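You operate a simulated robot arm through the tools that you are given. There is no shell and no other tool. Be economical: measure what you need, move in short steps, check, and stop when the job is done.

You are at the controls of a simulated two-armed robot. One attempt, no reset.

Task
Take the purple cloth from the mat of lift table three and lay it out flat on the top of the white bench.

Only the result counts: the job must be done as asked and must still hold three seconds after the hand-in. Knocking over, shifting, dropping, spilling or breaking anything else fails it. Flat cloth is picked up by pressing the open fingertips on it (5 to 10 N) and closing them slowly along it; thin cloth reads only 2 to 8 mm in the jaws.

Robot
Two 7-joint arms with two-finger parallel grippers on one trunk, on a base that drives. Base frame: it is fixed to the floor where the robot stands at the start and does not move with it; the origin is under the middle of the robot, x ahead of it, y to its left, z up. Lengths are in cm, angles in rad, forces in N, time in s.
The left shoulder is at the start at [7.2, 15.9, 112], the right one opposite. Places, roughly: top of the white bench [250, -50, 90]. Payload 3.43 kg a hand.
The TCP of each hand is the grasp point between the finger pads, 3.4 cm short of the fingertips. In the tool frame z runs along the fingers and y along their closing line. Largest opening 12.8 cm; finger width 2.4, thickness 1.2; the body of the gripper, 4.8 by 13 cm, starts 9.6 cm behind the TCP.
Orientation is that of the tool frame in the base frame, as a unit quaternion [x, y, z, w]. With the fingers straight down and closing along the base's y, the tool's x points along the base's -x, its y along +y and its z along -z.

Tools
- The arms move only by the tool nudge_tool. It takes "left_deltas", "right_deltas" or both (then of equal length, played together; a hand with none holds still); each is a list of rows, each a list of 7 numbers: the shift along the base's x, y, z in units of 150 mm (1.0 is 150 mm), then the turn, a rotation vector about the base's x, y, z in units of 90 degrees (1.0 is 90 degrees), then the closure, from 0 (fully open) to 1 (shut). In form: [[tx, ty, tz, rx, ry, rz, hand], ...]. A call has 1 to 10 rows; each row is the pose to reach, as a shift and turn from the pose commanded when the call began. A call with a number of a shift or a turn outside -1 to 1 is refused whole. Rows are played at 5 a second. More than 5 cm and 0.15 rad between two rows, or a gripper value outside its range, and nothing of the call is played. A pose out of reach is approached as far as the arm can. The call stops where the force on the tool passes 40 N (or 10 N more than at its start, if that is more) or the arm is blocked; 0.2 s more then pass. Each finger travels about 15.3 cm/s and halts on what it meets, pressing with about 23 N; the grip force reading is that of the motor and also rises with nothing between the fingers. The clock runs only during rows and for 0.2 s after the last one: add rows that repeat a pose to give the fingers time. The reply holds the time, the measured pose of the TCP, the force on the tool along the base axes, the opening and the grip force, in the units named above and with some noise.
- Cameras (640 x 400 px; columns grow to the right, rows downward): "scene" is now at [14.07, -0.15, 134.82]; the picture's right is [0.01, -1.00, -0.00], its down [-0.56, -0.00, -0.83] and it looks along [0.83, 0.01, -0.56] (base axes); focal length 278 px, centre (320, 200). "left" rides on the left gripper at [-3.6, 0, -9.8] in its tool frame; the picture's right is [0.00, -1.00, 0.00], its down [0.97, 0.00, -0.24] and it looks along [0.24, 0.00, 0.97] (tool axes); focal length 218 px, centre (320, 200). "right" rides on the right gripper at [-3.6, 0, -9.8] in its tool frame; the picture's right is [0.00, -1.00, 0.00], its down [0.97, 0.00, -0.24] and it looks along [0.24, 0.00, 0.97] (tool axes); focal length 218 px, centre (320, 200). There is no depth. A picture from a camera that has moved, and an enlarged one, comes with that camera's place and axes in the base frame and with its lens.
- capture(camera): a new picture of that camera. The clock stands still meanwhile.
- move_column(by): slides the trunk up (or, below 0, down) by that many cm; the arms and the scene camera ride with it, the base frame stays. It gives what a move gives, with no picture.
- steer(legs): drives the robot by 1 to 6 legs, each [ahead, left, turn to the left] in cm, cm and rad, along the robot's own axes; the way and the turn of a leg run together, so that a leg with both is an arc; at most 150 cm and 3.142 rad a leg. The arms and the cameras ride along, it lands a little off, and it stops where it bumps. It gives what a move gives.
- aim_head(pan, tilt): turns the head with the scene camera to pan (to the left, within 1.501 rad either way) and tilt (down, from -0.506 to 1.204), counted from straight ahead of the robot. It gives what a move gives.
- inspect(camera, box): a new picture of the part [left, top, right, bottom] of that camera's present view, enlarged. The clock stands still meanwhile.
- hand_in(): hands the job in; it is judged then, once.

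Go step by step. Nothing tells you exact positions but the pictures and the camera data: compare them with the known pose of the tool, close in by small moves and look again before you grip or let go. The budget is 120 turns and 92 pictures, counting those below and the enlarged ones. Unless the task says otherwise, let go and move clear before handing in, and close with one line.

The tools are called after ">>>" as name(argument=value, ...) on one line, values as JSON. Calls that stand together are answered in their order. nudge_tool: Moves the arms, as the interface text tells. Its arguments: {"type":"object","properties":{"left_deltas":{"type":"array"},"right_deltas":{"type":"array"}},"required":[]} The other tools are called the same way: move_column (by) slides the trunk up or down; steer (legs) drives the base; aim_head (pan, tilt) turns the head that bears the scene camera; capture (camera) takes a picture; inspect (camera, box) takes an enlarged picture of a part of a camera's view; hand_in () hands the job in.

At the start:

```text
t: 0.0
left_position: [56.43, 20.85, 113.59]
left_tool_rot: [0.0, 1.0, 0.001, 0.0]
left_ft_force: [-0.6, 0.0, 0.0]
left_width: 12.78
left_grasp_force: 0.0
right_position: [46.32, -24.71, 112.93]
right_tool_rot: [0.0, 1.0, 0.002, -0.001]
right_ft_force: [0.2, 0.1, 0.1]
right_width: 12.77
right_grasp_force: 0.1
trunk travel left (down, up): [-60.0, 34.0]
robot x, y, heading: [-0.32, 0.14, -0.001]
head pan, tilt: [0.012, 0.59]
```

scene: 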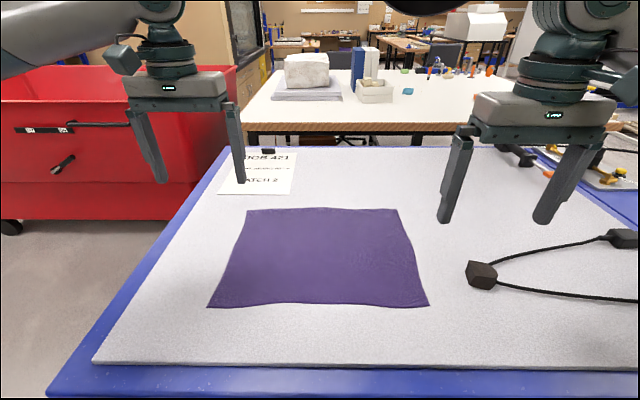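
right: 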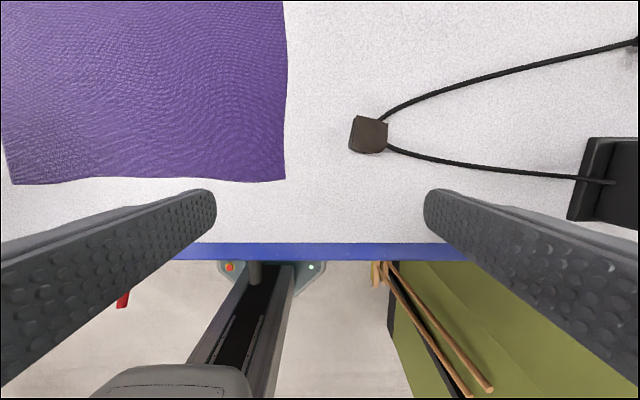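
left: 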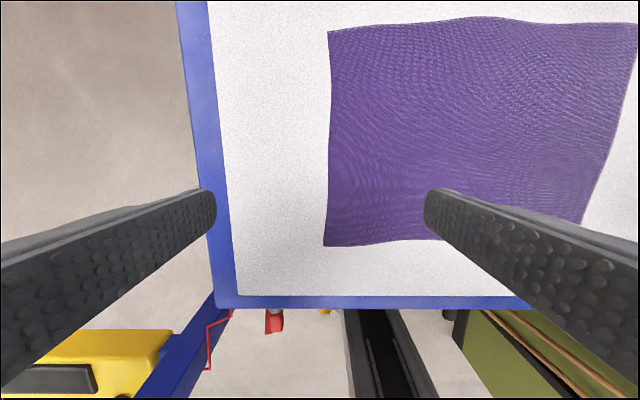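

The purple cloth lies flat on the mat in front of me, about x 48–81 and y ±22. The white bench is beyond the table, at about x 145–300. I'll look to both sides to find a way round.

>>> aim_head(pan=-1.0, tilt=0.5)

>>> capture(camera="scene")

>>> aim_head(pan=1.0, tilt=0.5)

>>> capture(camera="scene")

>>> aim_head(pan=0, tilt=0.2)

>>> capture(camera="scene")

```text
t: 1.3
left_position: [56.4, 20.86, 113.5]
left_tool_rot: [0.001, 1.0, 0.002, -0.001]
left_ft_force: [0.0, 0.5, 0.3]
left_width: 12.79
left_grasp_force: 0.2
right_position: [46.3, -24.58, 112.77]
right_tool_rot: [0.001, 1.0, 0.001, -0.001]
right_ft_force: [-0.8, 0.4, 0.2]
right_width: 12.82
right_grasp_force: 0.1
trunk travel left (down, up): [-60.0, 34.0]
robot x, y, heading: [-0.04, -0.04, -0.001]
head pan, tilt: [-1.0, 0.499]
```

```text
88 pictures are left
camera scene: at [10.12, -7.9, 135.62], right [-0.84, -0.54, 0.0], down [-0.26, 0.41, -0.88], along [0.47, -0.74, -0.48], focal length 278 px, centre (320, 200)
```

scene: 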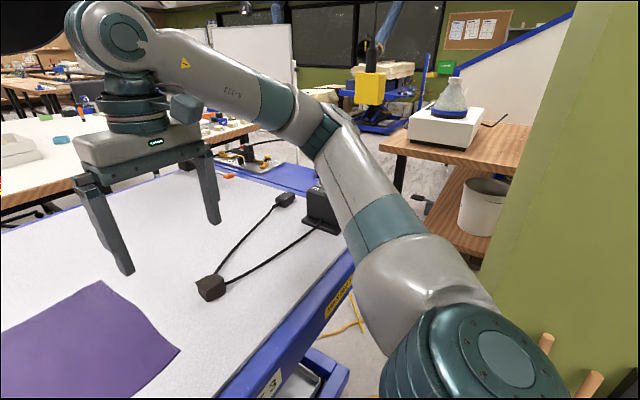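

```text
t: 3.2
left_position: [56.36, 20.85, 113.54]
left_tool_rot: [0.0, 1.0, 0.002, -0.001]
left_ft_force: [-0.5, -0.5, 0.5]
left_width: 12.82
left_grasp_force: 0.1
right_position: [46.24, -24.66, 112.9]
right_tool_rot: [-0.001, 1.0, 0.001, -0.001]
right_ft_force: [-0.3, -0.3, -0.7]
right_width: 12.84
right_grasp_force: 0.1
trunk travel left (down, up): [-60.0, 34.0]
robot x, y, heading: [-0.3, -0.24, -0.001]
head pan, tilt: [1.0, 0.499]
```

```text
87 pictures are left
camera scene: at [10.13, 7.41, 135.67], right [0.84, -0.54, 0.0], down [-0.26, -0.4, -0.88], along [0.47, 0.74, -0.48], focal length 278 px, centre (320, 200)
```

scene: 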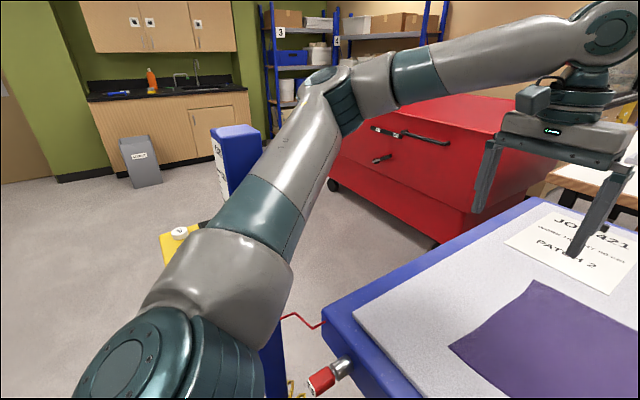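

```text
t: 4.5
left_position: [56.34, 20.88, 113.45]
left_tool_rot: [0.0, 1.0, 0.002, -0.001]
left_ft_force: [0.6, 0.5, -0.3]
left_width: 12.81
left_grasp_force: 0.0
right_position: [46.33, -24.65, 112.86]
right_tool_rot: [0.0, 1.0, 0.002, -0.001]
right_ft_force: [-0.1, -0.2, -0.6]
right_width: 12.79
right_grasp_force: 0.0
trunk travel left (down, up): [-60.0, 34.0]
robot x, y, heading: [0.22, 0.15, 0.002]
head pan, tilt: [0.0, 0.201]
```

```text
86 pictures are left
camera scene: at [14.53, -0.25, 138.4], right [0.0, -1.0, 0.0], down [-0.2, 0.0, -0.98], along [0.98, 0.0, -0.2], focal length 278 px, centre (320, 200)
```

scene: 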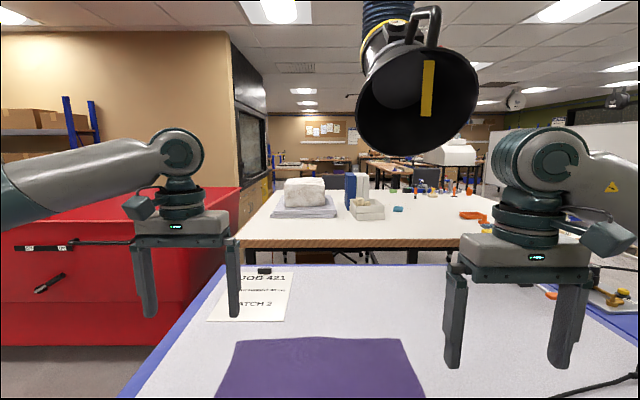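

The cloth table is labelled 3, the right side looks tight, and the left side has a wider aisle with some equipment. I'll check the left floor and the bench area more carefully.

>>> aim_head(pan=1.45, tilt=0.75)

>>> capture(camera="scene")

>>> aim_head(pan=0.55, tilt=0.45)

>>> capture(camera="scene")

>>> aim_head(pan=-1.45, tilt=0.75)

>>> capture(camera="scene")

>>> aim_head(pan=0, tilt=0.3)

>>> inspect(camera="scene", box=[220, 100, 540, 300])

```text
t: 6.0
left_position: [56.49, 20.94, 113.48]
left_tool_rot: [0.0, 1.0, 0.001, -0.001]
left_ft_force: [0.5, 0.8, 0.4]
left_width: 12.79
left_grasp_force: 0.1
right_position: [46.17, -24.65, 112.93]
right_tool_rot: [0.0, 1.0, 0.002, -0.001]
right_ft_force: [-0.1, -0.3, 0.9]
right_width: 12.81
right_grasp_force: 0.0
trunk travel left (down, up): [-60.0, 34.0]
robot x, y, heading: [0.05, 0.23, 0.004]
head pan, tilt: [1.45, 0.75]
```

```text
85 pictures are left
camera scene: at [6.21, 7.99, 133.49], right [0.99, -0.12, 0.0], down [-0.08, -0.67, -0.73], along [0.09, 0.73, -0.68], focal length 278 px, centre (320, 200)
```

scene: 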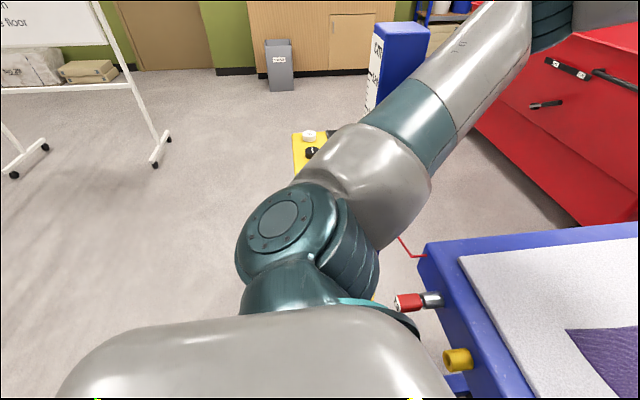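

```text
t: 7.2
left_position: [56.41, 20.92, 113.55]
left_tool_rot: [0.0, 1.0, 0.002, -0.001]
left_ft_force: [0.5, 0.0, -0.5]
left_width: 12.79
left_grasp_force: 0.0
right_position: [46.41, -24.66, 112.84]
right_tool_rot: [0.0, 1.0, 0.003, -0.001]
right_ft_force: [-1.0, -0.3, -0.2]
right_width: 12.84
right_grasp_force: 0.1
trunk travel left (down, up): [-60.0, 34.0]
robot x, y, heading: [-0.16, -0.34, -0.003]
head pan, tilt: [0.55, 0.45]
```

```text
84 pictures are left
camera scene: at [13.05, 4.56, 136.1], right [0.52, -0.85, 0.0], down [-0.37, -0.22, -0.9], along [0.77, 0.47, -0.44], focal length 278 px, centre (320, 200)
```

scene: 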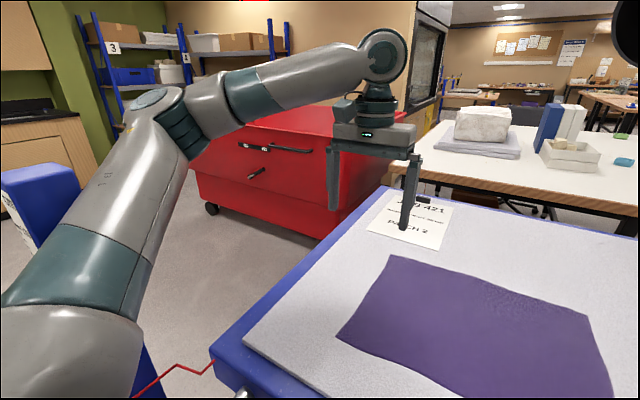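

```text
t: 9.2
left_position: [56.45, 20.86, 113.52]
left_tool_rot: [0.0, 1.0, 0.002, -0.001]
left_ft_force: [1.1, -0.3, -0.9]
left_width: 12.78
left_grasp_force: 0.1
right_position: [46.32, -24.62, 112.91]
right_tool_rot: [0.0, 1.0, 0.002, -0.001]
right_ft_force: [-0.2, -0.3, -0.1]
right_width: 12.81
right_grasp_force: 0.1
trunk travel left (down, up): [-60.0, 34.0]
robot x, y, heading: [0.12, -0.12, -0.0]
head pan, tilt: [-1.45, 0.75]
```

```text
83 pictures are left
camera scene: at [6.21, -8.46, 133.42], right [-0.99, -0.12, 0.0], down [-0.08, 0.68, -0.73], along [0.09, -0.72, -0.68], focal length 278 px, centre (320, 200)
```

scene: 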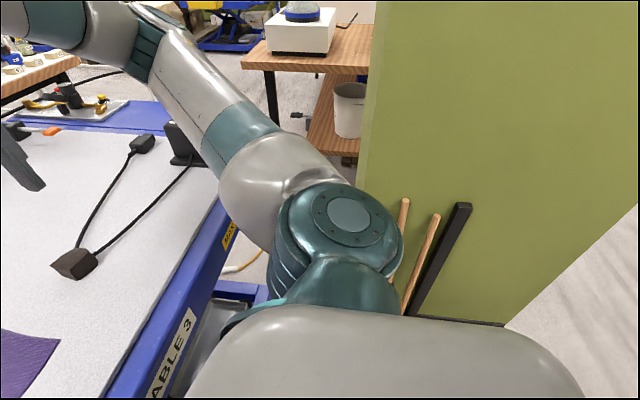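

```text
t: 10.8
left_position: [56.45, 20.91, 113.57]
left_tool_rot: [0.0, 1.0, 0.002, 0.0]
left_ft_force: [-0.8, -0.5, 0.5]
left_width: 12.81
left_grasp_force: 0.1
right_position: [46.32, -24.61, 112.81]
right_tool_rot: [0.0, 1.0, 0.002, -0.001]
right_ft_force: [-1.2, -1.8, 0.1]
right_width: 12.81
right_grasp_force: 0.1
trunk travel left (down, up): [-60.0, 34.0]
robot x, y, heading: [-0.05, 0.53, 0.004]
head pan, tilt: [0.0, 0.3]
```

```text
2.00 times, centred on (380, 200) of scene
camera zoom: at [14.55, -0.26, 137.47], right [0.0, -1.0, 0.0], down [-0.3, 0.0, -0.95], along [0.95, 0.0, -0.3], focal length 557 px, centre (200, 200)
```

zoom: 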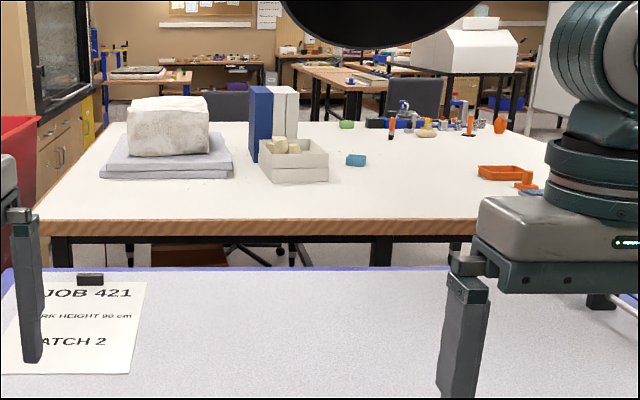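

This is table 3. The way round is on the left, past the blue pedestal. I plan to stand left of the table facing it, take the cloth by its left edge with both hands, slide sideways, and lay it on the free front strip of the bench (x 150–185, y 38 to −6). I'll back up first and look.

>>> steer(legs=[[-50, 0, 0]])

>>> aim_head(pan=0.75, tilt=0.6)

>>> capture(camera="scene")

>>> aim_head(pan=1.5, tilt=0.5)

>>> capture(camera="scene")

```text
t: 12.1
left_position: [51.14, 15.88, 113.33]
left_tool_rot: [0.067, 0.998, 0.007, -0.004]
left_ft_force: [0.1, -0.3, 0.1]
left_width: 12.81
left_grasp_force: 0.0
right_position: [35.7, -27.41, 112.67]
right_tool_rot: [0.062, 0.998, 0.003, -0.003]
right_ft_force: [-0.5, -0.4, -0.2]
right_width: 12.81
right_grasp_force: 0.0
trunk travel left (down, up): [-60.0, 34.0]
robot x, y, heading: [-7.24, 3.03, -0.123]
head pan, tilt: [0.0, 0.3]
stopped in leg 1: the robot was blocked; the commanded pose is now the measured one
```

```text
t: 13.2
left_position: [51.18, 15.95, 113.21]
left_tool_rot: [0.066, 0.998, 0.007, -0.004]
left_ft_force: [0.6, -0.5, -0.6]
left_width: 12.82
left_grasp_force: 0.0
right_position: [35.75, -27.5, 112.57]
right_tool_rot: [0.062, 0.998, 0.004, -0.004]
right_ft_force: [0.4, 0.1, 1.2]
right_width: 12.78
right_grasp_force: 0.0
trunk travel left (down, up): [-60.0, 34.0]
robot x, y, heading: [-7.91, 2.73, -0.124]
head pan, tilt: [0.75, 0.6]
```

```text
81 pictures are left
camera scene: at [5.61, 6.75, 134.69], right [0.59, -0.81, -0.01], down [-0.47, -0.32, -0.82], along [0.66, 0.49, -0.57], focal length 278 px, centre (320, 200)
```

scene: 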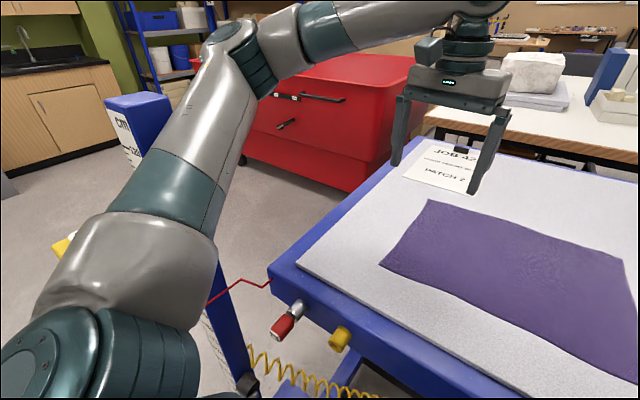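

```text
t: 14.3
left_position: [51.18, 15.97, 113.17]
left_tool_rot: [0.065, 0.998, 0.007, -0.004]
left_ft_force: [0.3, -0.3, -0.8]
left_width: 12.81
left_grasp_force: 0.0
right_position: [35.67, -27.59, 112.42]
right_tool_rot: [0.062, 0.998, 0.004, -0.004]
right_ft_force: [0.1, -0.4, -0.7]
right_width: 12.8
right_grasp_force: 0.0
trunk travel left (down, up): [-60.0, 34.0]
robot x, y, heading: [-8.2, 3.1, -0.121]
head pan, tilt: [1.499, 0.499]
```

```text
80 pictures are left
camera scene: at [0.16, 10.42, 135.65], right [0.98, -0.19, -0.01], down [-0.1, -0.46, -0.88], along [0.17, 0.87, -0.47], focal length 278 px, centre (320, 200)
```

scene: 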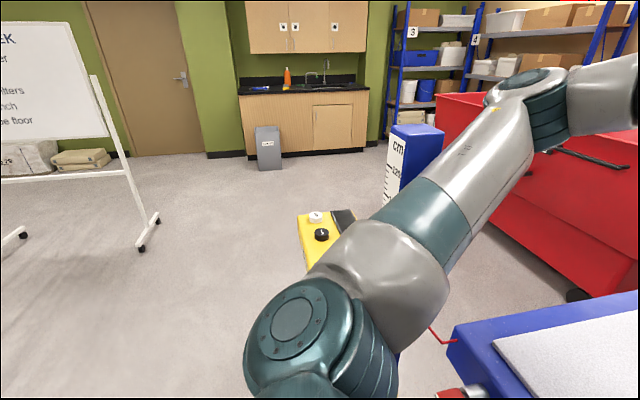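

Backing up was blocked after 8 cm, with contact on the rear left. The wrist cameras look backward along the floor, so I'll use them.

>>> capture(camera="left")

>>> capture(camera="right")

>>> aim_head(pan=1.5, tilt=1.2)

>>> capture(camera="scene")

```text
79 pictures are left
camera left: at [54.9, 15.38, 122.96], right [-0.13, -0.99, -0.01], down [-0.96, 0.12, 0.25], along [-0.25, 0.04, -0.97], focal length 218 px, centre (320, 200)
```

left: 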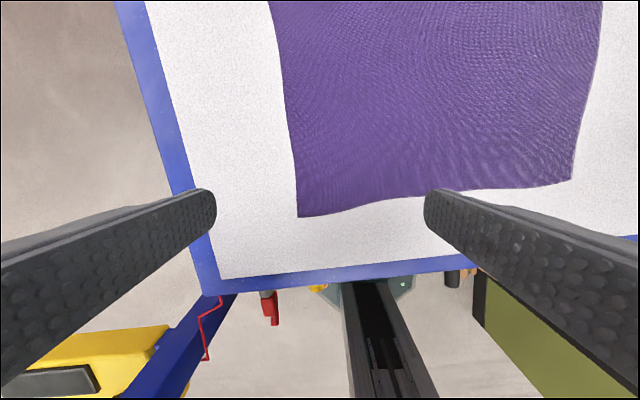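

```text
78 pictures are left
camera right: at [39.34, -27.92, 122.21], right [-0.12, -0.99, -0.01], down [-0.96, 0.12, 0.25], along [-0.25, 0.04, -0.97], focal length 218 px, centre (320, 200)
```

right: 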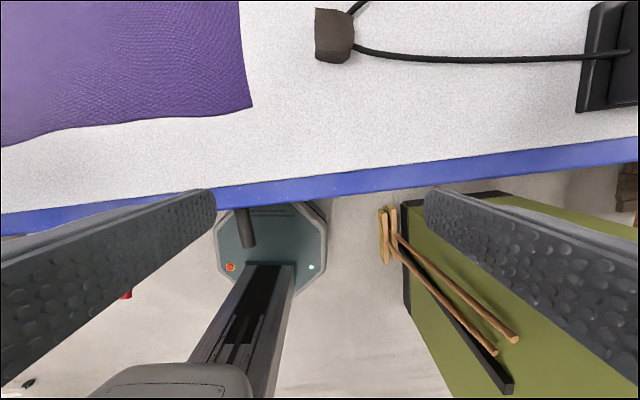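

```text
t: 15.3
left_position: [51.11, 15.98, 113.21]
left_tool_rot: [0.065, 0.998, 0.005, -0.004]
left_ft_force: [-0.1, -0.2, -0.2]
left_width: 12.77
left_grasp_force: 0.0
right_position: [35.68, -27.47, 112.39]
right_tool_rot: [0.062, 0.998, 0.004, -0.004]
right_ft_force: [0.1, 0.7, 0.4]
right_width: 12.82
right_grasp_force: 0.1
trunk travel left (down, up): [-60.0, 34.0]
robot x, y, heading: [-7.62, 2.95, -0.122]
head pan, tilt: [1.499, 1.201]
```

```text
77 pictures are left
camera scene: at [-0.57, 7.02, 130.26], right [0.98, -0.19, -0.01], down [-0.18, -0.91, -0.37], along [0.06, 0.36, -0.93], focal length 278 px, centre (320, 200)
```

scene: 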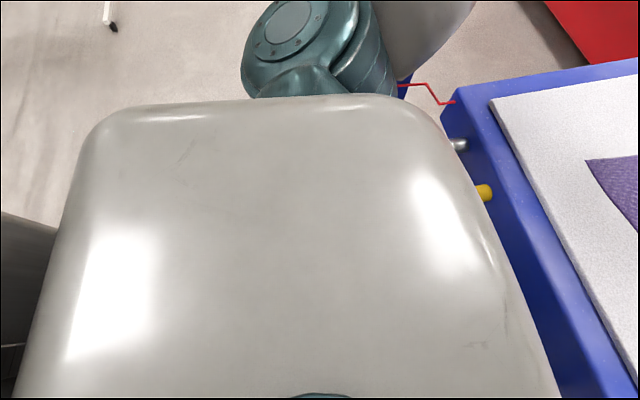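

>>> inspect(camera="scene", box=[0, 190, 160, 290])

>>> aim_head(pan=-1.5, tilt=1.2)

>>> capture(camera="scene")

```text
4.00 times, centred on (80, 240) of scene
camera zoom: at [-0.57, 7.02, 130.26], right [0.98, -0.19, -0.01], down [-0.18, -0.91, -0.37], along [0.06, 0.36, -0.93], focal length 1114 px, centre (1280, 40)
```

zoom: 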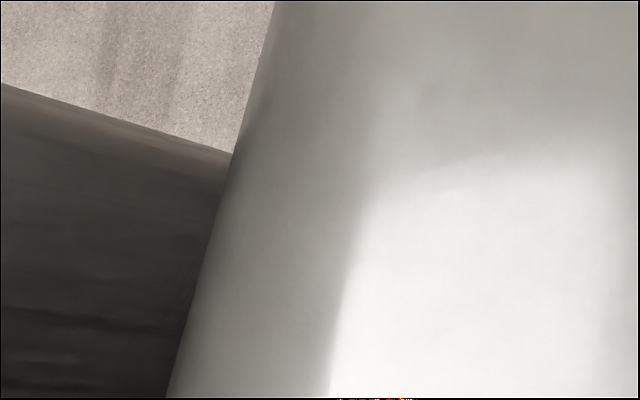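

```text
t: 17.9
left_position: [51.18, 16.07, 113.19]
left_tool_rot: [0.065, 0.998, 0.006, -0.004]
left_ft_force: [-0.2, 0.4, -0.2]
left_width: 12.8
left_grasp_force: 0.0
right_position: [35.68, -27.47, 112.53]
right_tool_rot: [0.061, 0.998, 0.004, -0.004]
right_ft_force: [-0.6, 0.5, -1.3]
right_width: 12.79
right_grasp_force: 0.0
trunk travel left (down, up): [-60.0, 34.0]
robot x, y, heading: [-7.74, 2.66, -0.123]
head pan, tilt: [-1.499, 1.201]
```

```text
75 pictures are left
camera scene: at [-1.92, -4.08, 130.17], right [-1.0, 0.05, 0.01], down [0.04, 0.93, -0.35], along [-0.03, -0.35, -0.94], focal length 278 px, centre (320, 200)
```

scene: 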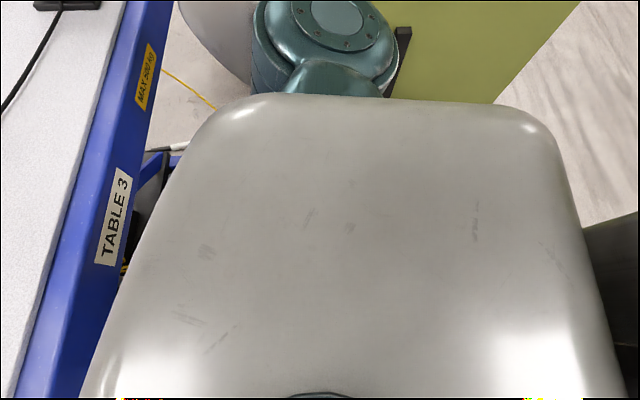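

I've placed the blue mast from several views. It stands at about (21, 45) with its top near z 126, just behind my left upper arm, which is what blocked me. Before backing out I'll raise the trunk so the arm clears it.

>>> move_column(by=32)

>>> aim_head(pan=1.2, tilt=0.7)

>>> capture(camera="scene")

```text
t: 21.1
left_position: [50.0, 17.57, 145.64]
left_tool_rot: [0.06, 0.998, 0.002, 0.002]
left_ft_force: [-0.3, -0.1, -0.2]
left_width: 12.79
left_grasp_force: 0.1
right_position: [34.88, -26.31, 145.03]
right_tool_rot: [0.057, 0.998, -0.001, 0.001]
right_ft_force: [0.9, 0.1, -0.4]
right_width: 12.79
right_grasp_force: 0.1
trunk travel left (down, up): [-92.0, 2.0]
robot x, y, heading: [-7.82, 2.68, -0.111]
head pan, tilt: [-1.499, 1.201]
```

```text
t: 23.5
left_position: [50.13, 17.45, 145.63]
left_tool_rot: [0.06, 0.998, 0.002, 0.001]
left_ft_force: [-0.3, -0.2, -0.1]
left_width: 12.78
left_grasp_force: 0.0
right_position: [34.9, -26.15, 145.12]
right_tool_rot: [0.057, 0.998, 0.0, 0.001]
right_ft_force: [1.0, 1.3, -0.1]
right_width: 12.81
right_grasp_force: 0.1
trunk travel left (down, up): [-92.0, 2.0]
robot x, y, heading: [-8.24, 3.25, -0.114]
head pan, tilt: [1.201, 0.7]
```

```text
74 pictures are left
camera scene: at [1.07, 10.14, 165.89], right [0.89, -0.46, 0.0], down [-0.3, -0.57, -0.76], along [0.36, 0.68, -0.64], focal length 278 px, centre (320, 200)
```

scene: 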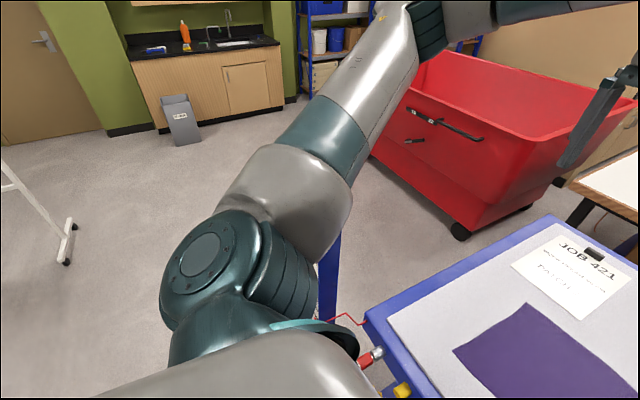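

>>> steer(legs=[[-30, 0, 0]])

>>> aim_head(pan=1.0, tilt=0.7)

>>> capture(camera="scene")

```text
t: 25.6
left_position: [20.5, 20.9, 145.54]
left_tool_rot: [0.058, 0.998, 0.003, -0.001]
left_ft_force: [0.1, 0.6, -0.5]
left_width: 12.8
left_grasp_force: 0.0
right_position: [5.39, -22.88, 144.96]
right_tool_rot: [0.056, 0.998, 0.0, 0.0]
right_ft_force: [-0.4, 0.0, 0.0]
right_width: 12.78
right_grasp_force: 0.0
trunk travel left (down, up): [-92.0, 2.0]
robot x, y, heading: [-37.45, 6.22, -0.113]
head pan, tilt: [1.201, 0.7]
```

```text
t: 26.3
left_position: [20.24, 20.92, 145.59]
left_tool_rot: [0.058, 0.998, 0.001, 0.001]
left_ft_force: [0.5, 0.6, 0.8]
left_width: 12.8
left_grasp_force: 0.0
right_position: [5.15, -22.74, 145.12]
right_tool_rot: [0.056, 0.998, 0.0, 0.001]
right_ft_force: [0.4, -0.5, -0.3]
right_width: 12.81
right_grasp_force: 0.2
trunk travel left (down, up): [-92.0, 2.0]
robot x, y, heading: [-37.6, 6.36, -0.112]
head pan, tilt: [1.0, 0.7]
```

```text
73 pictures are left
camera scene: at [-27.32, 12.56, 165.89], right [0.78, -0.63, 0.0], down [-0.41, -0.5, -0.76], along [0.48, 0.59, -0.64], focal length 278 px, centre (320, 200)
```

scene: 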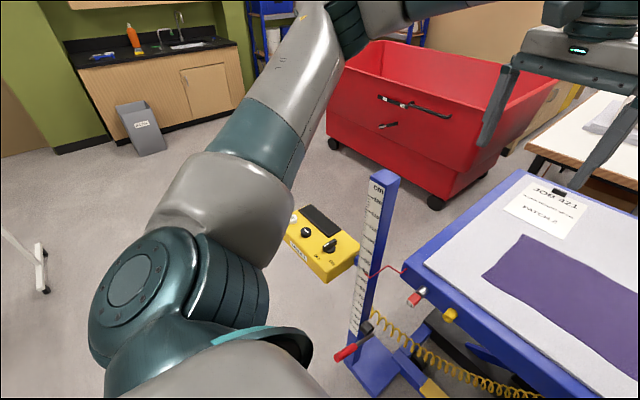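

Clear now. I'll go around the mast and the yellow control box: back a little, strafe left to y≈125, then forward.

>>> steer(legs=[[-20, 0, 0.11], [0, 118, 0]])

>>> aim_head(pan=-0.3, tilt=0.6)

>>> capture(camera="scene")

```text
t: 33.5
left_position: [-2.19, 146.79, 145.74]
left_tool_rot: [0.001, 1.0, 0.002, 0.001]
left_ft_force: [-0.3, -0.5, 0.2]
left_width: 12.79
left_grasp_force: 0.0
right_position: [-12.09, 101.56, 145.13]
right_tool_rot: [-0.002, 1.0, -0.001, 0.0]
right_ft_force: [0.5, -0.5, 0.6]
right_width: 12.8
right_grasp_force: 0.1
trunk travel left (down, up): [-92.0, 2.0]
robot x, y, heading: [-58.1, 125.46, 0.002]
head pan, tilt: [1.0, 0.7]
```

```text
t: 35.0
left_position: [-2.19, 146.92, 145.72]
left_tool_rot: [0.001, 1.0, 0.002, 0.001]
left_ft_force: [-0.2, 0.7, -0.2]
left_width: 12.79
left_grasp_force: 0.1
right_position: [-11.9, 101.73, 145.19]
right_tool_rot: [-0.002, 1.0, 0.0, 0.001]
right_ft_force: [0.0, 0.9, 0.4]
right_width: 12.79
right_grasp_force: 0.0
trunk travel left (down, up): [-92.0, 2.0]
robot x, y, heading: [-57.74, 125.74, 0.005]
head pan, tilt: [-0.3, 0.6]
```

```text
72 pictures are left
camera scene: at [-44.43, 123.35, 166.75], right [-0.29, -0.96, 0.0], down [-0.54, 0.16, -0.82], along [0.79, -0.24, -0.57], focal length 278 px, centre (320, 200)
```

scene: 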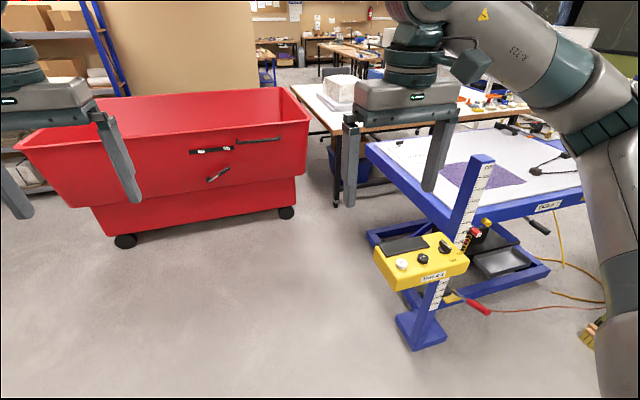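

Good overview. I'll drive forward to x≈72 at y≈125, then turn to face the table's left side (heading −90°).

>>> steer(legs=[[130, 0, 0], [0, 0, -1.571]])

>>> aim_head(pan=0, tilt=0.6)

>>> capture(camera="scene")

>>> aim_head(pan=0.8, tilt=0.6)

>>> capture(camera="scene")

```text
t: 45.3
left_position: [94.51, 70.07, 145.66]
left_tool_rot: [0.706, 0.709, 0.001, 0.002]
left_ft_force: [0.2, -0.4, 0.2]
left_width: 12.82
left_grasp_force: 0.1
right_position: [49.36, 79.78, 145.15]
right_tool_rot: [0.704, 0.71, -0.001, 0.0]
right_ft_force: [-1.1, -0.1, -0.1]
right_width: 12.79
right_grasp_force: 0.1
trunk travel left (down, up): [-92.0, 2.0]
robot x, y, heading: [72.98, 126.13, -1.563]
head pan, tilt: [-0.3, 0.6]
```

```text
t: 46.1
left_position: [94.5, 70.05, 145.66]
left_tool_rot: [0.706, 0.708, 0.001, 0.001]
left_ft_force: [0.4, 0.4, 0.0]
left_width: 12.83
left_grasp_force: 0.0
right_position: [49.29, 79.71, 145.08]
right_tool_rot: [0.705, 0.71, 0.0, 0.001]
right_ft_force: [-0.7, 0.8, 0.1]
right_width: 12.81
right_grasp_force: 0.0
trunk travel left (down, up): [-92.0, 2.0]
robot x, y, heading: [72.91, 125.36, -1.559]
head pan, tilt: [0.0, 0.6]
```

```text
71 pictures are left
camera scene: at [73.1, 112.05, 166.75], right [-1.0, -0.01, 0.0], down [0.0, 0.57, -0.82], along [0.01, -0.82, -0.57], focal length 278 px, centre (320, 200)
```

scene: 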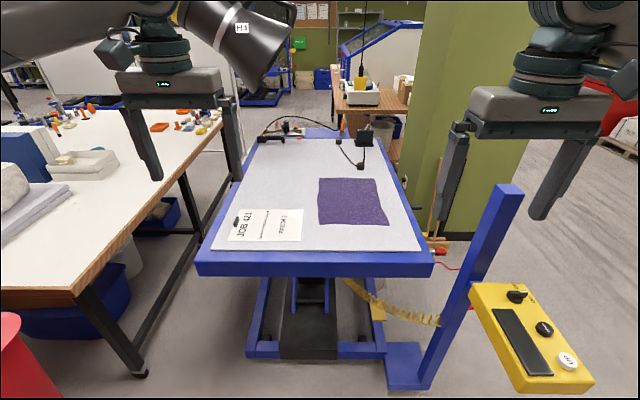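

```text
t: 47.2
left_position: [94.52, 69.99, 145.72]
left_tool_rot: [0.706, 0.708, 0.001, 0.002]
left_ft_force: [0.1, -0.5, -0.5]
left_width: 12.79
left_grasp_force: 0.0
right_position: [49.29, 79.81, 145.16]
right_tool_rot: [0.704, 0.711, -0.001, 0.001]
right_ft_force: [0.2, -0.5, 0.2]
right_width: 12.8
right_grasp_force: 0.0
trunk travel left (down, up): [-92.0, 2.0]
robot x, y, heading: [72.92, 125.83, -1.563]
head pan, tilt: [0.799, 0.6]
```

```text
70 pictures are left
camera scene: at [79.43, 114.78, 166.75], right [-0.69, -0.72, 0.0], down [-0.41, 0.39, -0.82], along [0.6, -0.57, -0.57], focal length 278 px, centre (320, 200)
```

scene: 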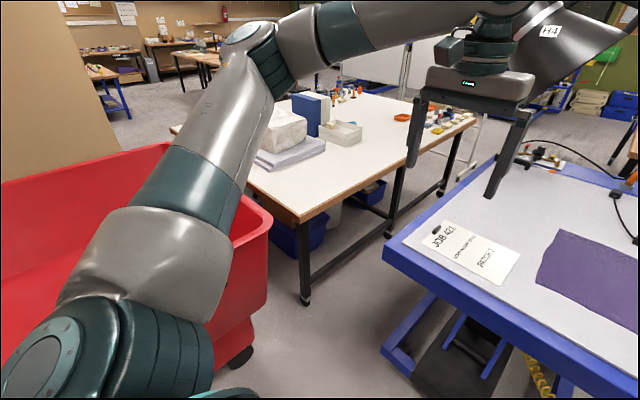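

Comparing views, the mat is nearer z≈91.5, with the cloth at x 45–74.5, y −18 to 21. The bench top is nearer z≈84, with its corner at about (161, 48). I'll move closer to the table and lower the trunk halfway.

>>> steer(legs=[[32, 0, 0]])

>>> move_column(by=-14)

>>> capture(camera="right")

>>> capture(camera="left")

>>> aim_head(pan=-0.3, tilt=0.85)

>>> capture(camera="scene")

```text
t: 49.4
left_position: [94.76, 38.75, 145.86]
left_tool_rot: [0.706, 0.708, 0.0, 0.003]
left_ft_force: [0.0, 0.4, -0.3]
left_width: 12.81
left_grasp_force: 0.1
right_position: [49.36, 48.44, 145.21]
right_tool_rot: [0.705, 0.709, -0.002, 0.001]
right_ft_force: [0.0, -0.4, -0.9]
right_width: 12.82
right_grasp_force: 0.0
trunk travel left (down, up): [-92.0, 2.0]
robot x, y, heading: [73.0, 94.02, -1.565]
head pan, tilt: [0.799, 0.6]
```

```text
t: 51.0
left_position: [94.66, 38.52, 131.73]
left_tool_rot: [0.707, 0.708, 0.001, 0.001]
left_ft_force: [0.4, 0.1, 0.4]
left_width: 12.81
left_grasp_force: 0.0
right_position: [49.41, 48.2, 131.25]
right_tool_rot: [0.704, 0.71, -0.001, 0.0]
right_ft_force: [-0.3, 0.4, 0.0]
right_width: 12.82
right_grasp_force: 0.0
trunk travel left (down, up): [-78.0, 16.0]
robot x, y, heading: [73.39, 94.3, -1.571]
head pan, tilt: [0.799, 0.6]
```

```text
69 pictures are left
camera right: at [49.47, 44.72, 140.97], right [-1.0, -0.01, 0.0], down [-0.01, 0.97, 0.24], along [0.0, 0.24, -0.97], focal length 218 px, centre (320, 200)
```

right: 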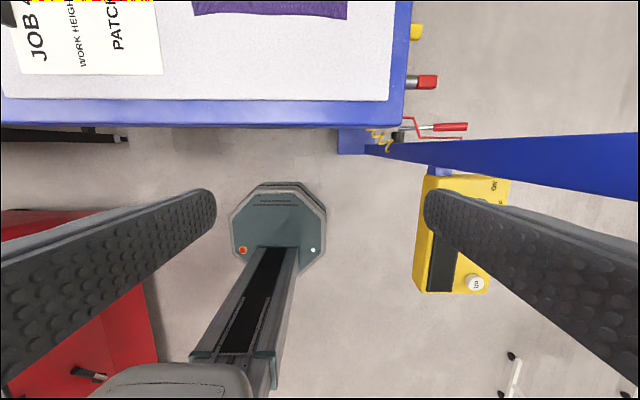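

```text
68 pictures are left
camera left: at [94.72, 34.89, 141.53], right [-1.0, 0.0, 0.0], down [0.0, 0.97, 0.24], along [0.0, 0.24, -0.97], focal length 218 px, centre (320, 200)
```

left: 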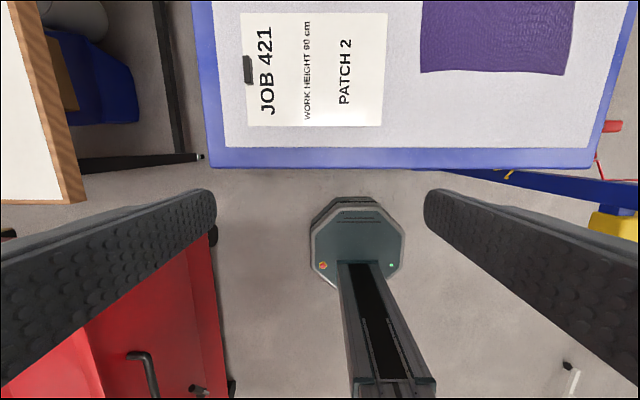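

```text
t: 52.4
left_position: [94.77, 38.48, 131.67]
left_tool_rot: [0.707, 0.708, 0.001, 0.002]
left_ft_force: [0.7, 0.6, -0.4]
left_width: 12.78
left_grasp_force: 0.0
right_position: [49.45, 48.31, 131.23]
right_tool_rot: [0.705, 0.709, 0.0, 0.001]
right_ft_force: [0.9, 0.2, 0.4]
right_width: 12.81
right_grasp_force: 0.0
trunk travel left (down, up): [-78.0, 16.0]
robot x, y, heading: [73.49, 93.84, -1.565]
head pan, tilt: [-0.3, 0.85]
```

```text
67 pictures are left
camera scene: at [71.04, 81.8, 150.66], right [-0.96, 0.29, 0.0], down [0.22, 0.72, -0.66], along [-0.19, -0.63, -0.75], focal length 278 px, centre (320, 200)
```

scene: 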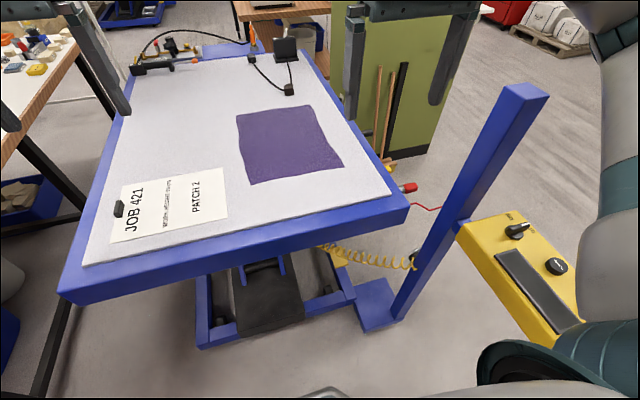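

I'll bring both hands over the cloth's left edge, part closed to about 4 cm.

>>> nudge_tool(left_deltas=[[-0.2, -0.17, 0, 0, 0, 0, 0.3], [-0.4, -0.33, 0, 0, 0, 0, 0.5], [-0.6, -0.5, 0, 0, 0, 0, 0.69], [-0.8, -0.667, 0, 0, 0, 0, 0.69], [-0.8, -0.667, 0, 0, 0, 0, 0.69]], right_deltas=[[0, -0.25, 0, 0, 0, 0, 0.3], [0, -0.5, 0, 0, 0, 0, 0.5], [0, -0.75, 0, 0, 0, 0, 0.69], [0, -1, 0, 0, 0, 0, 0.69], [0, -1, 0, 0, 0, 0, 0.69]])

>>> nudge_tool(left_deltas=[[-0.2, -0.17, -0.2, 0, 0, 0, 0.69], [-0.4, -0.33, -0.4, 0, 0, 0, 0.69], [-0.6, -0.5, -0.6, 0, 0, 0, 0.69], [-0.78, -0.667, -0.8, 0, 0, 0, 0.69], [-0.78, -0.667, -1, 0, 0, 0, 0.69], [-0.78, -0.667, -1, 0, 0, 0, 0.69]], right_deltas=[[-0.02, -0.25, -0.2, 0, 0, 0, 0.69], [-0.04, -0.5, -0.4, 0, 0, 0, 0.69], [-0.06, -0.75, -0.6, 0, 0, 0, 0.69], [-0.06, -1, -0.8, 0, 0, 0, 0.69], [-0.06, -1, -1, 0, 0, 0, 0.69], [-0.06, -1, -1, 0, 0, 0, 0.69]])

>>> capture(camera="right")

>>> capture(camera="left")

>>> capture(camera="scene")

```text
t: 53.6
left_position: [82.73, 28.5, 131.77]
left_tool_rot: [0.706, 0.708, 0.0, 0.002]
left_ft_force: [0.3, 0.5, 0.2]
left_width: 3.97
left_grasp_force: 0.1
right_position: [49.61, 33.32, 131.35]
right_tool_rot: [0.705, 0.709, -0.001, 0.001]
right_ft_force: [0.1, 0.8, -0.5]
right_width: 3.98
right_grasp_force: 0.0
trunk travel left (down, up): [-78.0, 16.0]
robot x, y, heading: [73.5, 94.03, -1.561]
head pan, tilt: [-0.3, 0.85]
```

```text
t: 55.0
left_position: [71.02, 18.73, 116.76]
left_tool_rot: [0.706, 0.708, 0.001, 0.002]
left_ft_force: [-0.4, 1.3, 0.4]
left_width: 3.96
left_grasp_force: 0.1
right_position: [48.6, 18.16, 116.45]
right_tool_rot: [0.704, 0.71, -0.001, 0.001]
right_ft_force: [-0.8, -0.4, -0.1]
right_width: 3.97
right_grasp_force: 0.2
trunk travel left (down, up): [-78.0, 16.0]
robot x, y, heading: [73.3, 93.93, -1.561]
head pan, tilt: [-0.3, 0.85]
```

```text
66 pictures are left
camera right: at [48.6, 14.76, 126.06], right [-1.0, -0.01, 0.0], down [-0.01, 0.97, 0.24], along [0.0, 0.24, -0.97], focal length 218 px, centre (320, 200)
```

right: 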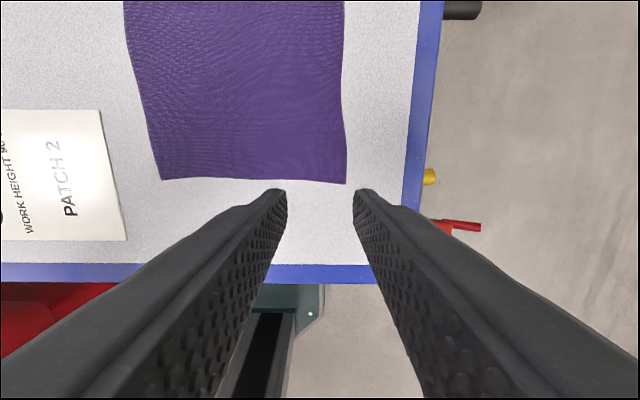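

```text
65 pictures are left
camera left: at [71.13, 15.0, 126.48], right [-1.0, 0.0, 0.0], down [0.0, 0.97, 0.24], along [0.0, 0.24, -0.97], focal length 218 px, centre (320, 200)
```

left: 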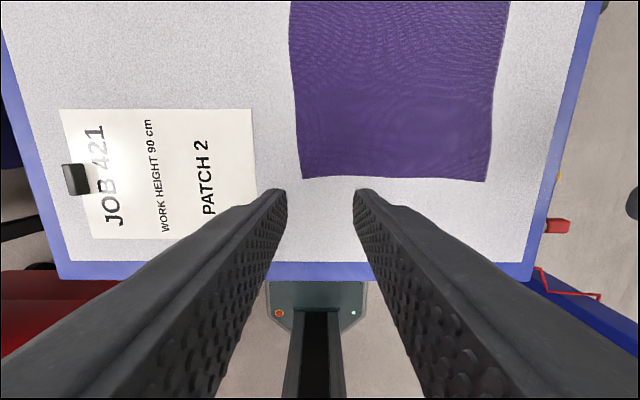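

```text
64 pictures are left
camera scene: at [71.09, 81.94, 150.68], right [-0.96, 0.29, 0.0], down [0.22, 0.72, -0.66], along [-0.19, -0.63, -0.75], focal length 278 px, centre (320, 200)
```

scene: 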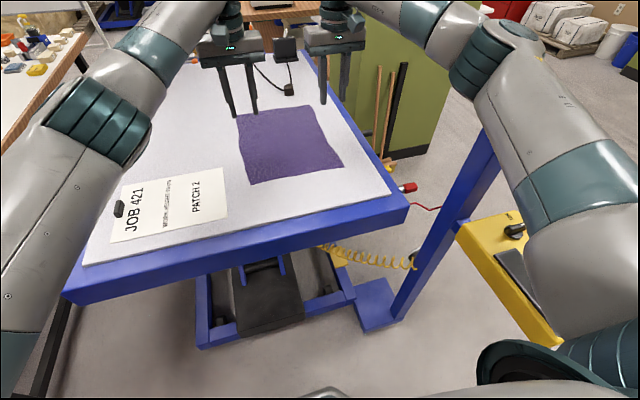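

The cloth's near corners are at about (44.6, 20.5) and (74, 20), with the surface at z≈91.6. I'll descend to just above it.

>>> nudge_tool(left_deltas=[[-0.02, -0.02, -0.3, 0, 0, 0, 0.69], [-0.05, -0.02, -0.6, 0, 0, 0, 0.69], [-0.05, -0.02, -0.9, 0, 0, 0, 0.69], [-0.05, -0.02, -1, 0, 0, 0, 0.69], [-0.05, -0.02, -1, 0, 0, 0, 0.69]], right_deltas=[[0, 0, -0.3, 0, 0, 0, 0.69], [0, 0, -0.6, 0, 0, 0, 0.69], [0, 0, -0.9, 0, 0, 0, 0.69], [0, 0, -1, 0, 0, 0, 0.69], [0, 0, -1, 0, 0, 0, 0.69]])

>>> nudge_tool(left_deltas=[[0, 0, -0.15, 0, 0, 0, 0.69], [0, 0, -0.3, 0, 0, 0, 0.69], [0, 0, -0.3, 0, 0, 0, 0.69]], right_deltas=[[0, 0, -0.15, 0, 0, 0, 0.69], [0, 0, -0.3, 0, 0, 0, 0.69], [0, 0, -0.3, 0, 0, 0, 0.69]])

>>> inspect(camera="scene", box=[160, 20, 400, 170])

```text
t: 56.2
left_position: [70.18, 18.16, 101.69]
left_tool_rot: [0.707, 0.708, 0.0, 0.002]
left_ft_force: [-0.1, -0.5, 1.0]
left_width: 3.95
left_grasp_force: 0.1
right_position: [48.58, 18.3, 101.1]
right_tool_rot: [0.705, 0.71, -0.001, 0.0]
right_ft_force: [-0.4, -1.3, 0.1]
right_width: 3.98
right_grasp_force: 0.1
trunk travel left (down, up): [-78.0, 16.0]
robot x, y, heading: [73.51, 94.11, -1.562]
head pan, tilt: [-0.3, 0.85]
```

```text
t: 57.0
left_position: [70.1, 18.24, 97.11]
left_tool_rot: [0.706, 0.708, 0.0, 0.002]
left_ft_force: [-0.3, 0.3, 0.8]
left_width: 3.96
left_grasp_force: 0.0
right_position: [48.6, 18.24, 96.55]
right_tool_rot: [0.704, 0.71, -0.002, 0.002]
right_ft_force: [-0.3, -0.3, -0.1]
right_width: 4.0
right_grasp_force: 0.1
trunk travel left (down, up): [-78.0, 16.0]
robot x, y, heading: [73.75, 94.26, -1.563]
head pan, tilt: [-0.3, 0.85]
```

```text
2.67 times, centred on (280, 95) of scene
camera zoom: at [71.05, 81.84, 150.67], right [-0.96, 0.29, 0.0], down [0.22, 0.72, -0.66], along [-0.19, -0.63, -0.75], focal length 742 px, centre (427, 480)
```

zoom: 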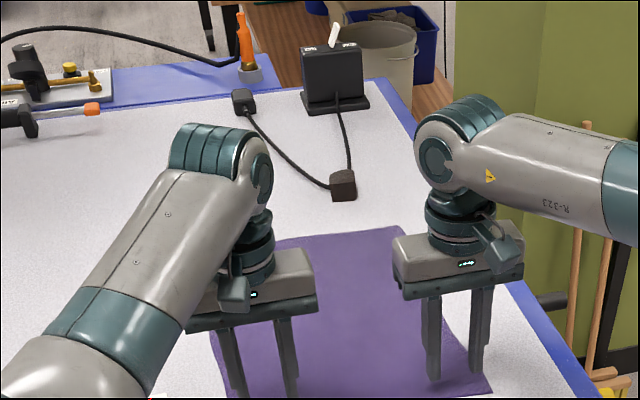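

>>> nudge_tool(left_deltas=[[0, 0, -0.06, 0, 0, 0, 0.69], [0, 0, -0.113, 0, 0, 0, 0.69], [0, 0, -0.113, 0, 0, 0, 0.69]], right_deltas=[[0, 0, -0.04, 0, 0, 0, 0.69], [0, 0, -0.08, 0, 0, 0, 0.69], [0, 0, -0.08, 0, 0, 0, 0.69]])

```text
t: 57.8
left_position: [70.09, 18.14, 95.42]
left_tool_rot: [0.706, 0.708, 0.0, 0.002]
left_ft_force: [-0.5, 0.8, -0.4]
left_width: 3.99
left_grasp_force: 0.0
right_position: [48.56, 18.24, 95.43]
right_tool_rot: [0.705, 0.71, 0.0, 0.0]
right_ft_force: [-0.2, 0.3, -0.2]
right_width: 3.97
right_grasp_force: 0.1
trunk travel left (down, up): [-78.0, 16.0]
robot x, y, heading: [73.06, 94.4, -1.566]
head pan, tilt: [-0.3, 0.85]
```

>>> nudge_tool(left_deltas=[[0, 0, -0.02, 0, 0, 0, 0.69], [0, 0, -0.033, 0, 0, 0, 0.69], [0, 0, -0.033, 0, 0, 0, 0.69]], right_deltas=[[0, 0, -0.02, 0, 0, 0, 0.69], [0, 0, -0.033, 0, 0, 0, 0.69], [0, 0, -0.033, 0, 0, 0, 0.69]])

```text
t: 58.6
left_position: [70.2, 18.11, 94.99]
left_tool_rot: [0.707, 0.708, 0.0, 0.002]
left_ft_force: [0.0, -0.6, -0.3]
left_width: 3.97
left_grasp_force: 0.0
right_position: [48.53, 18.18, 94.83]
right_tool_rot: [0.704, 0.71, -0.001, 0.0]
right_ft_force: [0.2, 0.2, 0.8]
right_width: 3.96
right_grasp_force: 0.0
trunk travel left (down, up): [-78.0, 16.0]
robot x, y, heading: [73.52, 94.04, -1.565]
head pan, tilt: [-0.3, 0.85]
```

>>> nudge_tool(left_deltas=[[0, 0, -0.02, 0, 0, 0, 0.69], [0, 0, -0.033, 0, 0, 0, 0.69], [0, 0, -0.033, 0, 0, 0, 0.69]], right_deltas=[[0, 0, -0.02, 0, 0, 0, 0.69], [0, 0, -0.033, 0, 0, 0, 0.69], [0, 0, -0.033, 0, 0, 0, 0.69]])

```text
t: 59.4
left_position: [70.2, 18.18, 94.75]
left_tool_rot: [0.707, 0.707, -0.001, 0.004]
left_ft_force: [1.1, -5.7, 8.3]
left_width: 3.98
left_grasp_force: 0.1
right_position: [48.5, 18.2, 94.72]
right_tool_rot: [0.705, 0.709, -0.002, 0.002]
right_ft_force: [-2.0, -1.1, 11.9]
right_width: 3.96
right_grasp_force: 0.1
trunk travel left (down, up): [-78.0, 16.0]
robot x, y, heading: [72.97, 94.11, -1.562]
head pan, tilt: [-0.3, 0.85]
```

Both hands are in contact at about 8–12 N. I'll close slowly.

>>> nudge_tool(left_deltas=[[0, 0, 0, 0, 0, 0, 0.72], [0, 0, 0, 0, 0, 0, 0.75], [0, 0, 0, 0, 0, 0, 0.78], [0, 0, 0, 0, 0, 0, 0.81], [0, 0, 0, 0, 0, 0, 0.84], [0, 0, 0, 0, 0, 0, 0.87], [0, 0, 0, 0, 0, 0, 0.9], [0, 0, 0, 0, 0, 0, 0.93], [0, 0, 0, 0, 0, 0, 0.96], [0, 0, 0, 0, 0, 0, 1]], right_deltas=[[0, 0, 0.004, 0, 0, 0, 0.72], [0, 0, 0.004, 0, 0, 0, 0.75], [0, 0, 0.004, 0, 0, 0, 0.78], [0, 0, 0.004, 0, 0, 0, 0.81], [0, 0, 0.004, 0, 0, 0, 0.84], [0, 0, 0.004, 0, 0, 0, 0.87], [0, 0, 0.004, 0, 0, 0, 0.9], [0, 0, 0.004, 0, 0, 0, 0.93], [0, 0, 0.004, 0, 0, 0, 0.96], [0, 0, 0.004, 0, 0, 0, 1]])

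>>> nudge_tool(left_deltas=[[0, 0, 0, 0, 0, 0, 1], [0, 0, 0, 0, 0, 0, 1]], right_deltas=[[0, 0, 0, 0, 0, 0, 1], [0, 0, 0, 0, 0, 0, 1]])

>>> capture(camera="left")

>>> capture(camera="right")

```text
t: 61.6
left_position: [70.18, 18.4, 94.72]
left_tool_rot: [0.707, 0.707, 0.0, 0.002]
left_ft_force: [-2.9, 0.4, 19.4]
left_width: 0.0
left_grasp_force: 23.5
right_position: [48.49, 18.36, 94.72]
right_tool_rot: [0.706, 0.709, -0.002, 0.001]
right_ft_force: [-1.0, 0.0, 5.2]
right_width: 0.02
right_grasp_force: 22.6
trunk travel left (down, up): [-78.0, 16.0]
robot x, y, heading: [73.64, 94.41, -1.565]
head pan, tilt: [-0.3, 0.85]
```

```text
t: 62.2
left_position: [70.21, 18.36, 94.67]
left_tool_rot: [0.706, 0.708, -0.001, 0.004]
left_ft_force: [-1.8, 0.5, 20.4]
left_width: 0.02
left_grasp_force: 22.9
right_position: [48.39, 18.36, 94.84]
right_tool_rot: [0.705, 0.709, -0.001, 0.002]
right_ft_force: [-1.3, 1.0, 4.2]
right_width: 0.0
right_grasp_force: 22.8
trunk travel left (down, up): [-78.0, 16.0]
robot x, y, heading: [73.22, 93.92, -1.558]
head pan, tilt: [-0.3, 0.85]
```

```text
62 pictures are left
camera left: at [70.24, 14.77, 104.55], right [-1.0, 0.0, 0.0], down [0.0, 0.97, 0.24], along [0.0, 0.24, -0.97], focal length 218 px, centre (320, 200)
```

left: 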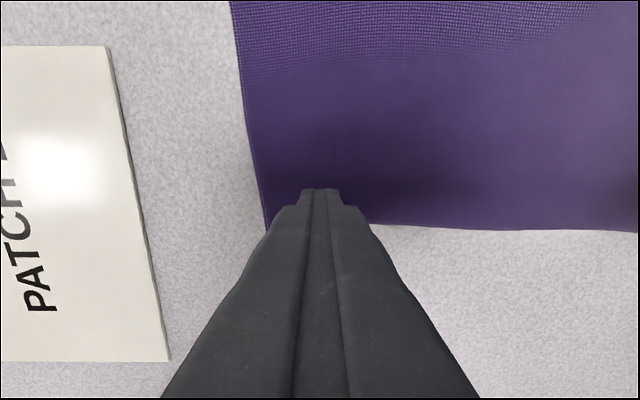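

```text
61 pictures are left
camera right: at [48.53, 14.94, 104.5], right [-1.0, -0.01, 0.0], down [-0.01, 0.97, 0.24], along [0.0, 0.24, -0.97], focal length 218 px, centre (320, 200)
```

right: 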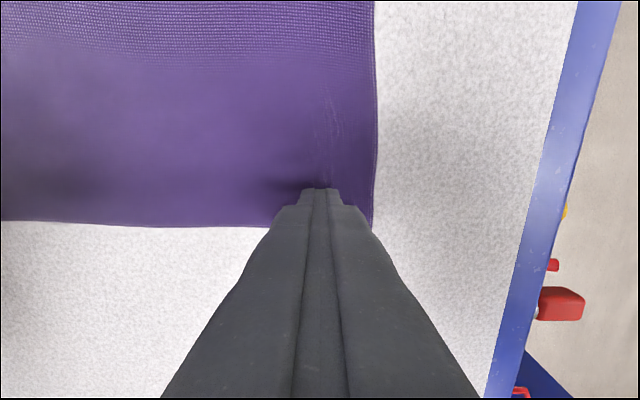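

The fingers slid over the cloth without catching it (width 0, left force too high). I'll lift slightly, reopen to about 3 cm and retry more gently.

>>> nudge_tool(left_deltas=[[0, -0.03, 0.05, 0, 0, 0, 1], [0, -0.03, 0.05, 0, 0, 0, 0.77], [0, -0.03, 0.05, 0, 0, 0, 0.77], [0, -0.03, 0.02, 0, 0, 0, 0.77], [0, -0.03, 0.01, 0, 0, 0, 0.77], [0, -0.03, 0.01, 0, 0, 0, 0.77]], right_deltas=[[0, -0.03, 0.05, 0, 0, 0, 1], [0, -0.03, 0.05, 0, 0, 0, 0.77], [0, -0.03, 0.05, 0, 0, 0, 0.77], [0, -0.03, 0.02, 0, 0, 0, 0.77], [0, -0.03, 0.0, 0, 0, 0, 0.77], [0, -0.03, 0.0, 0, 0, 0, 0.77]])

```text
t: 63.6
left_position: [70.19, 17.65, 94.74]
left_tool_rot: [0.706, 0.708, 0.0, 0.001]
left_ft_force: [0.0, -2.0, 3.4]
left_width: 2.93
left_grasp_force: 0.1
right_position: [48.57, 17.54, 94.73]
right_tool_rot: [0.705, 0.709, -0.001, 0.001]
right_ft_force: [-0.7, -1.2, 7.5]
right_width: 2.97
right_grasp_force: 0.0
trunk travel left (down, up): [-78.0, 16.0]
robot x, y, heading: [73.31, 94.24, -1.565]
head pan, tilt: [-0.3, 0.85]
```

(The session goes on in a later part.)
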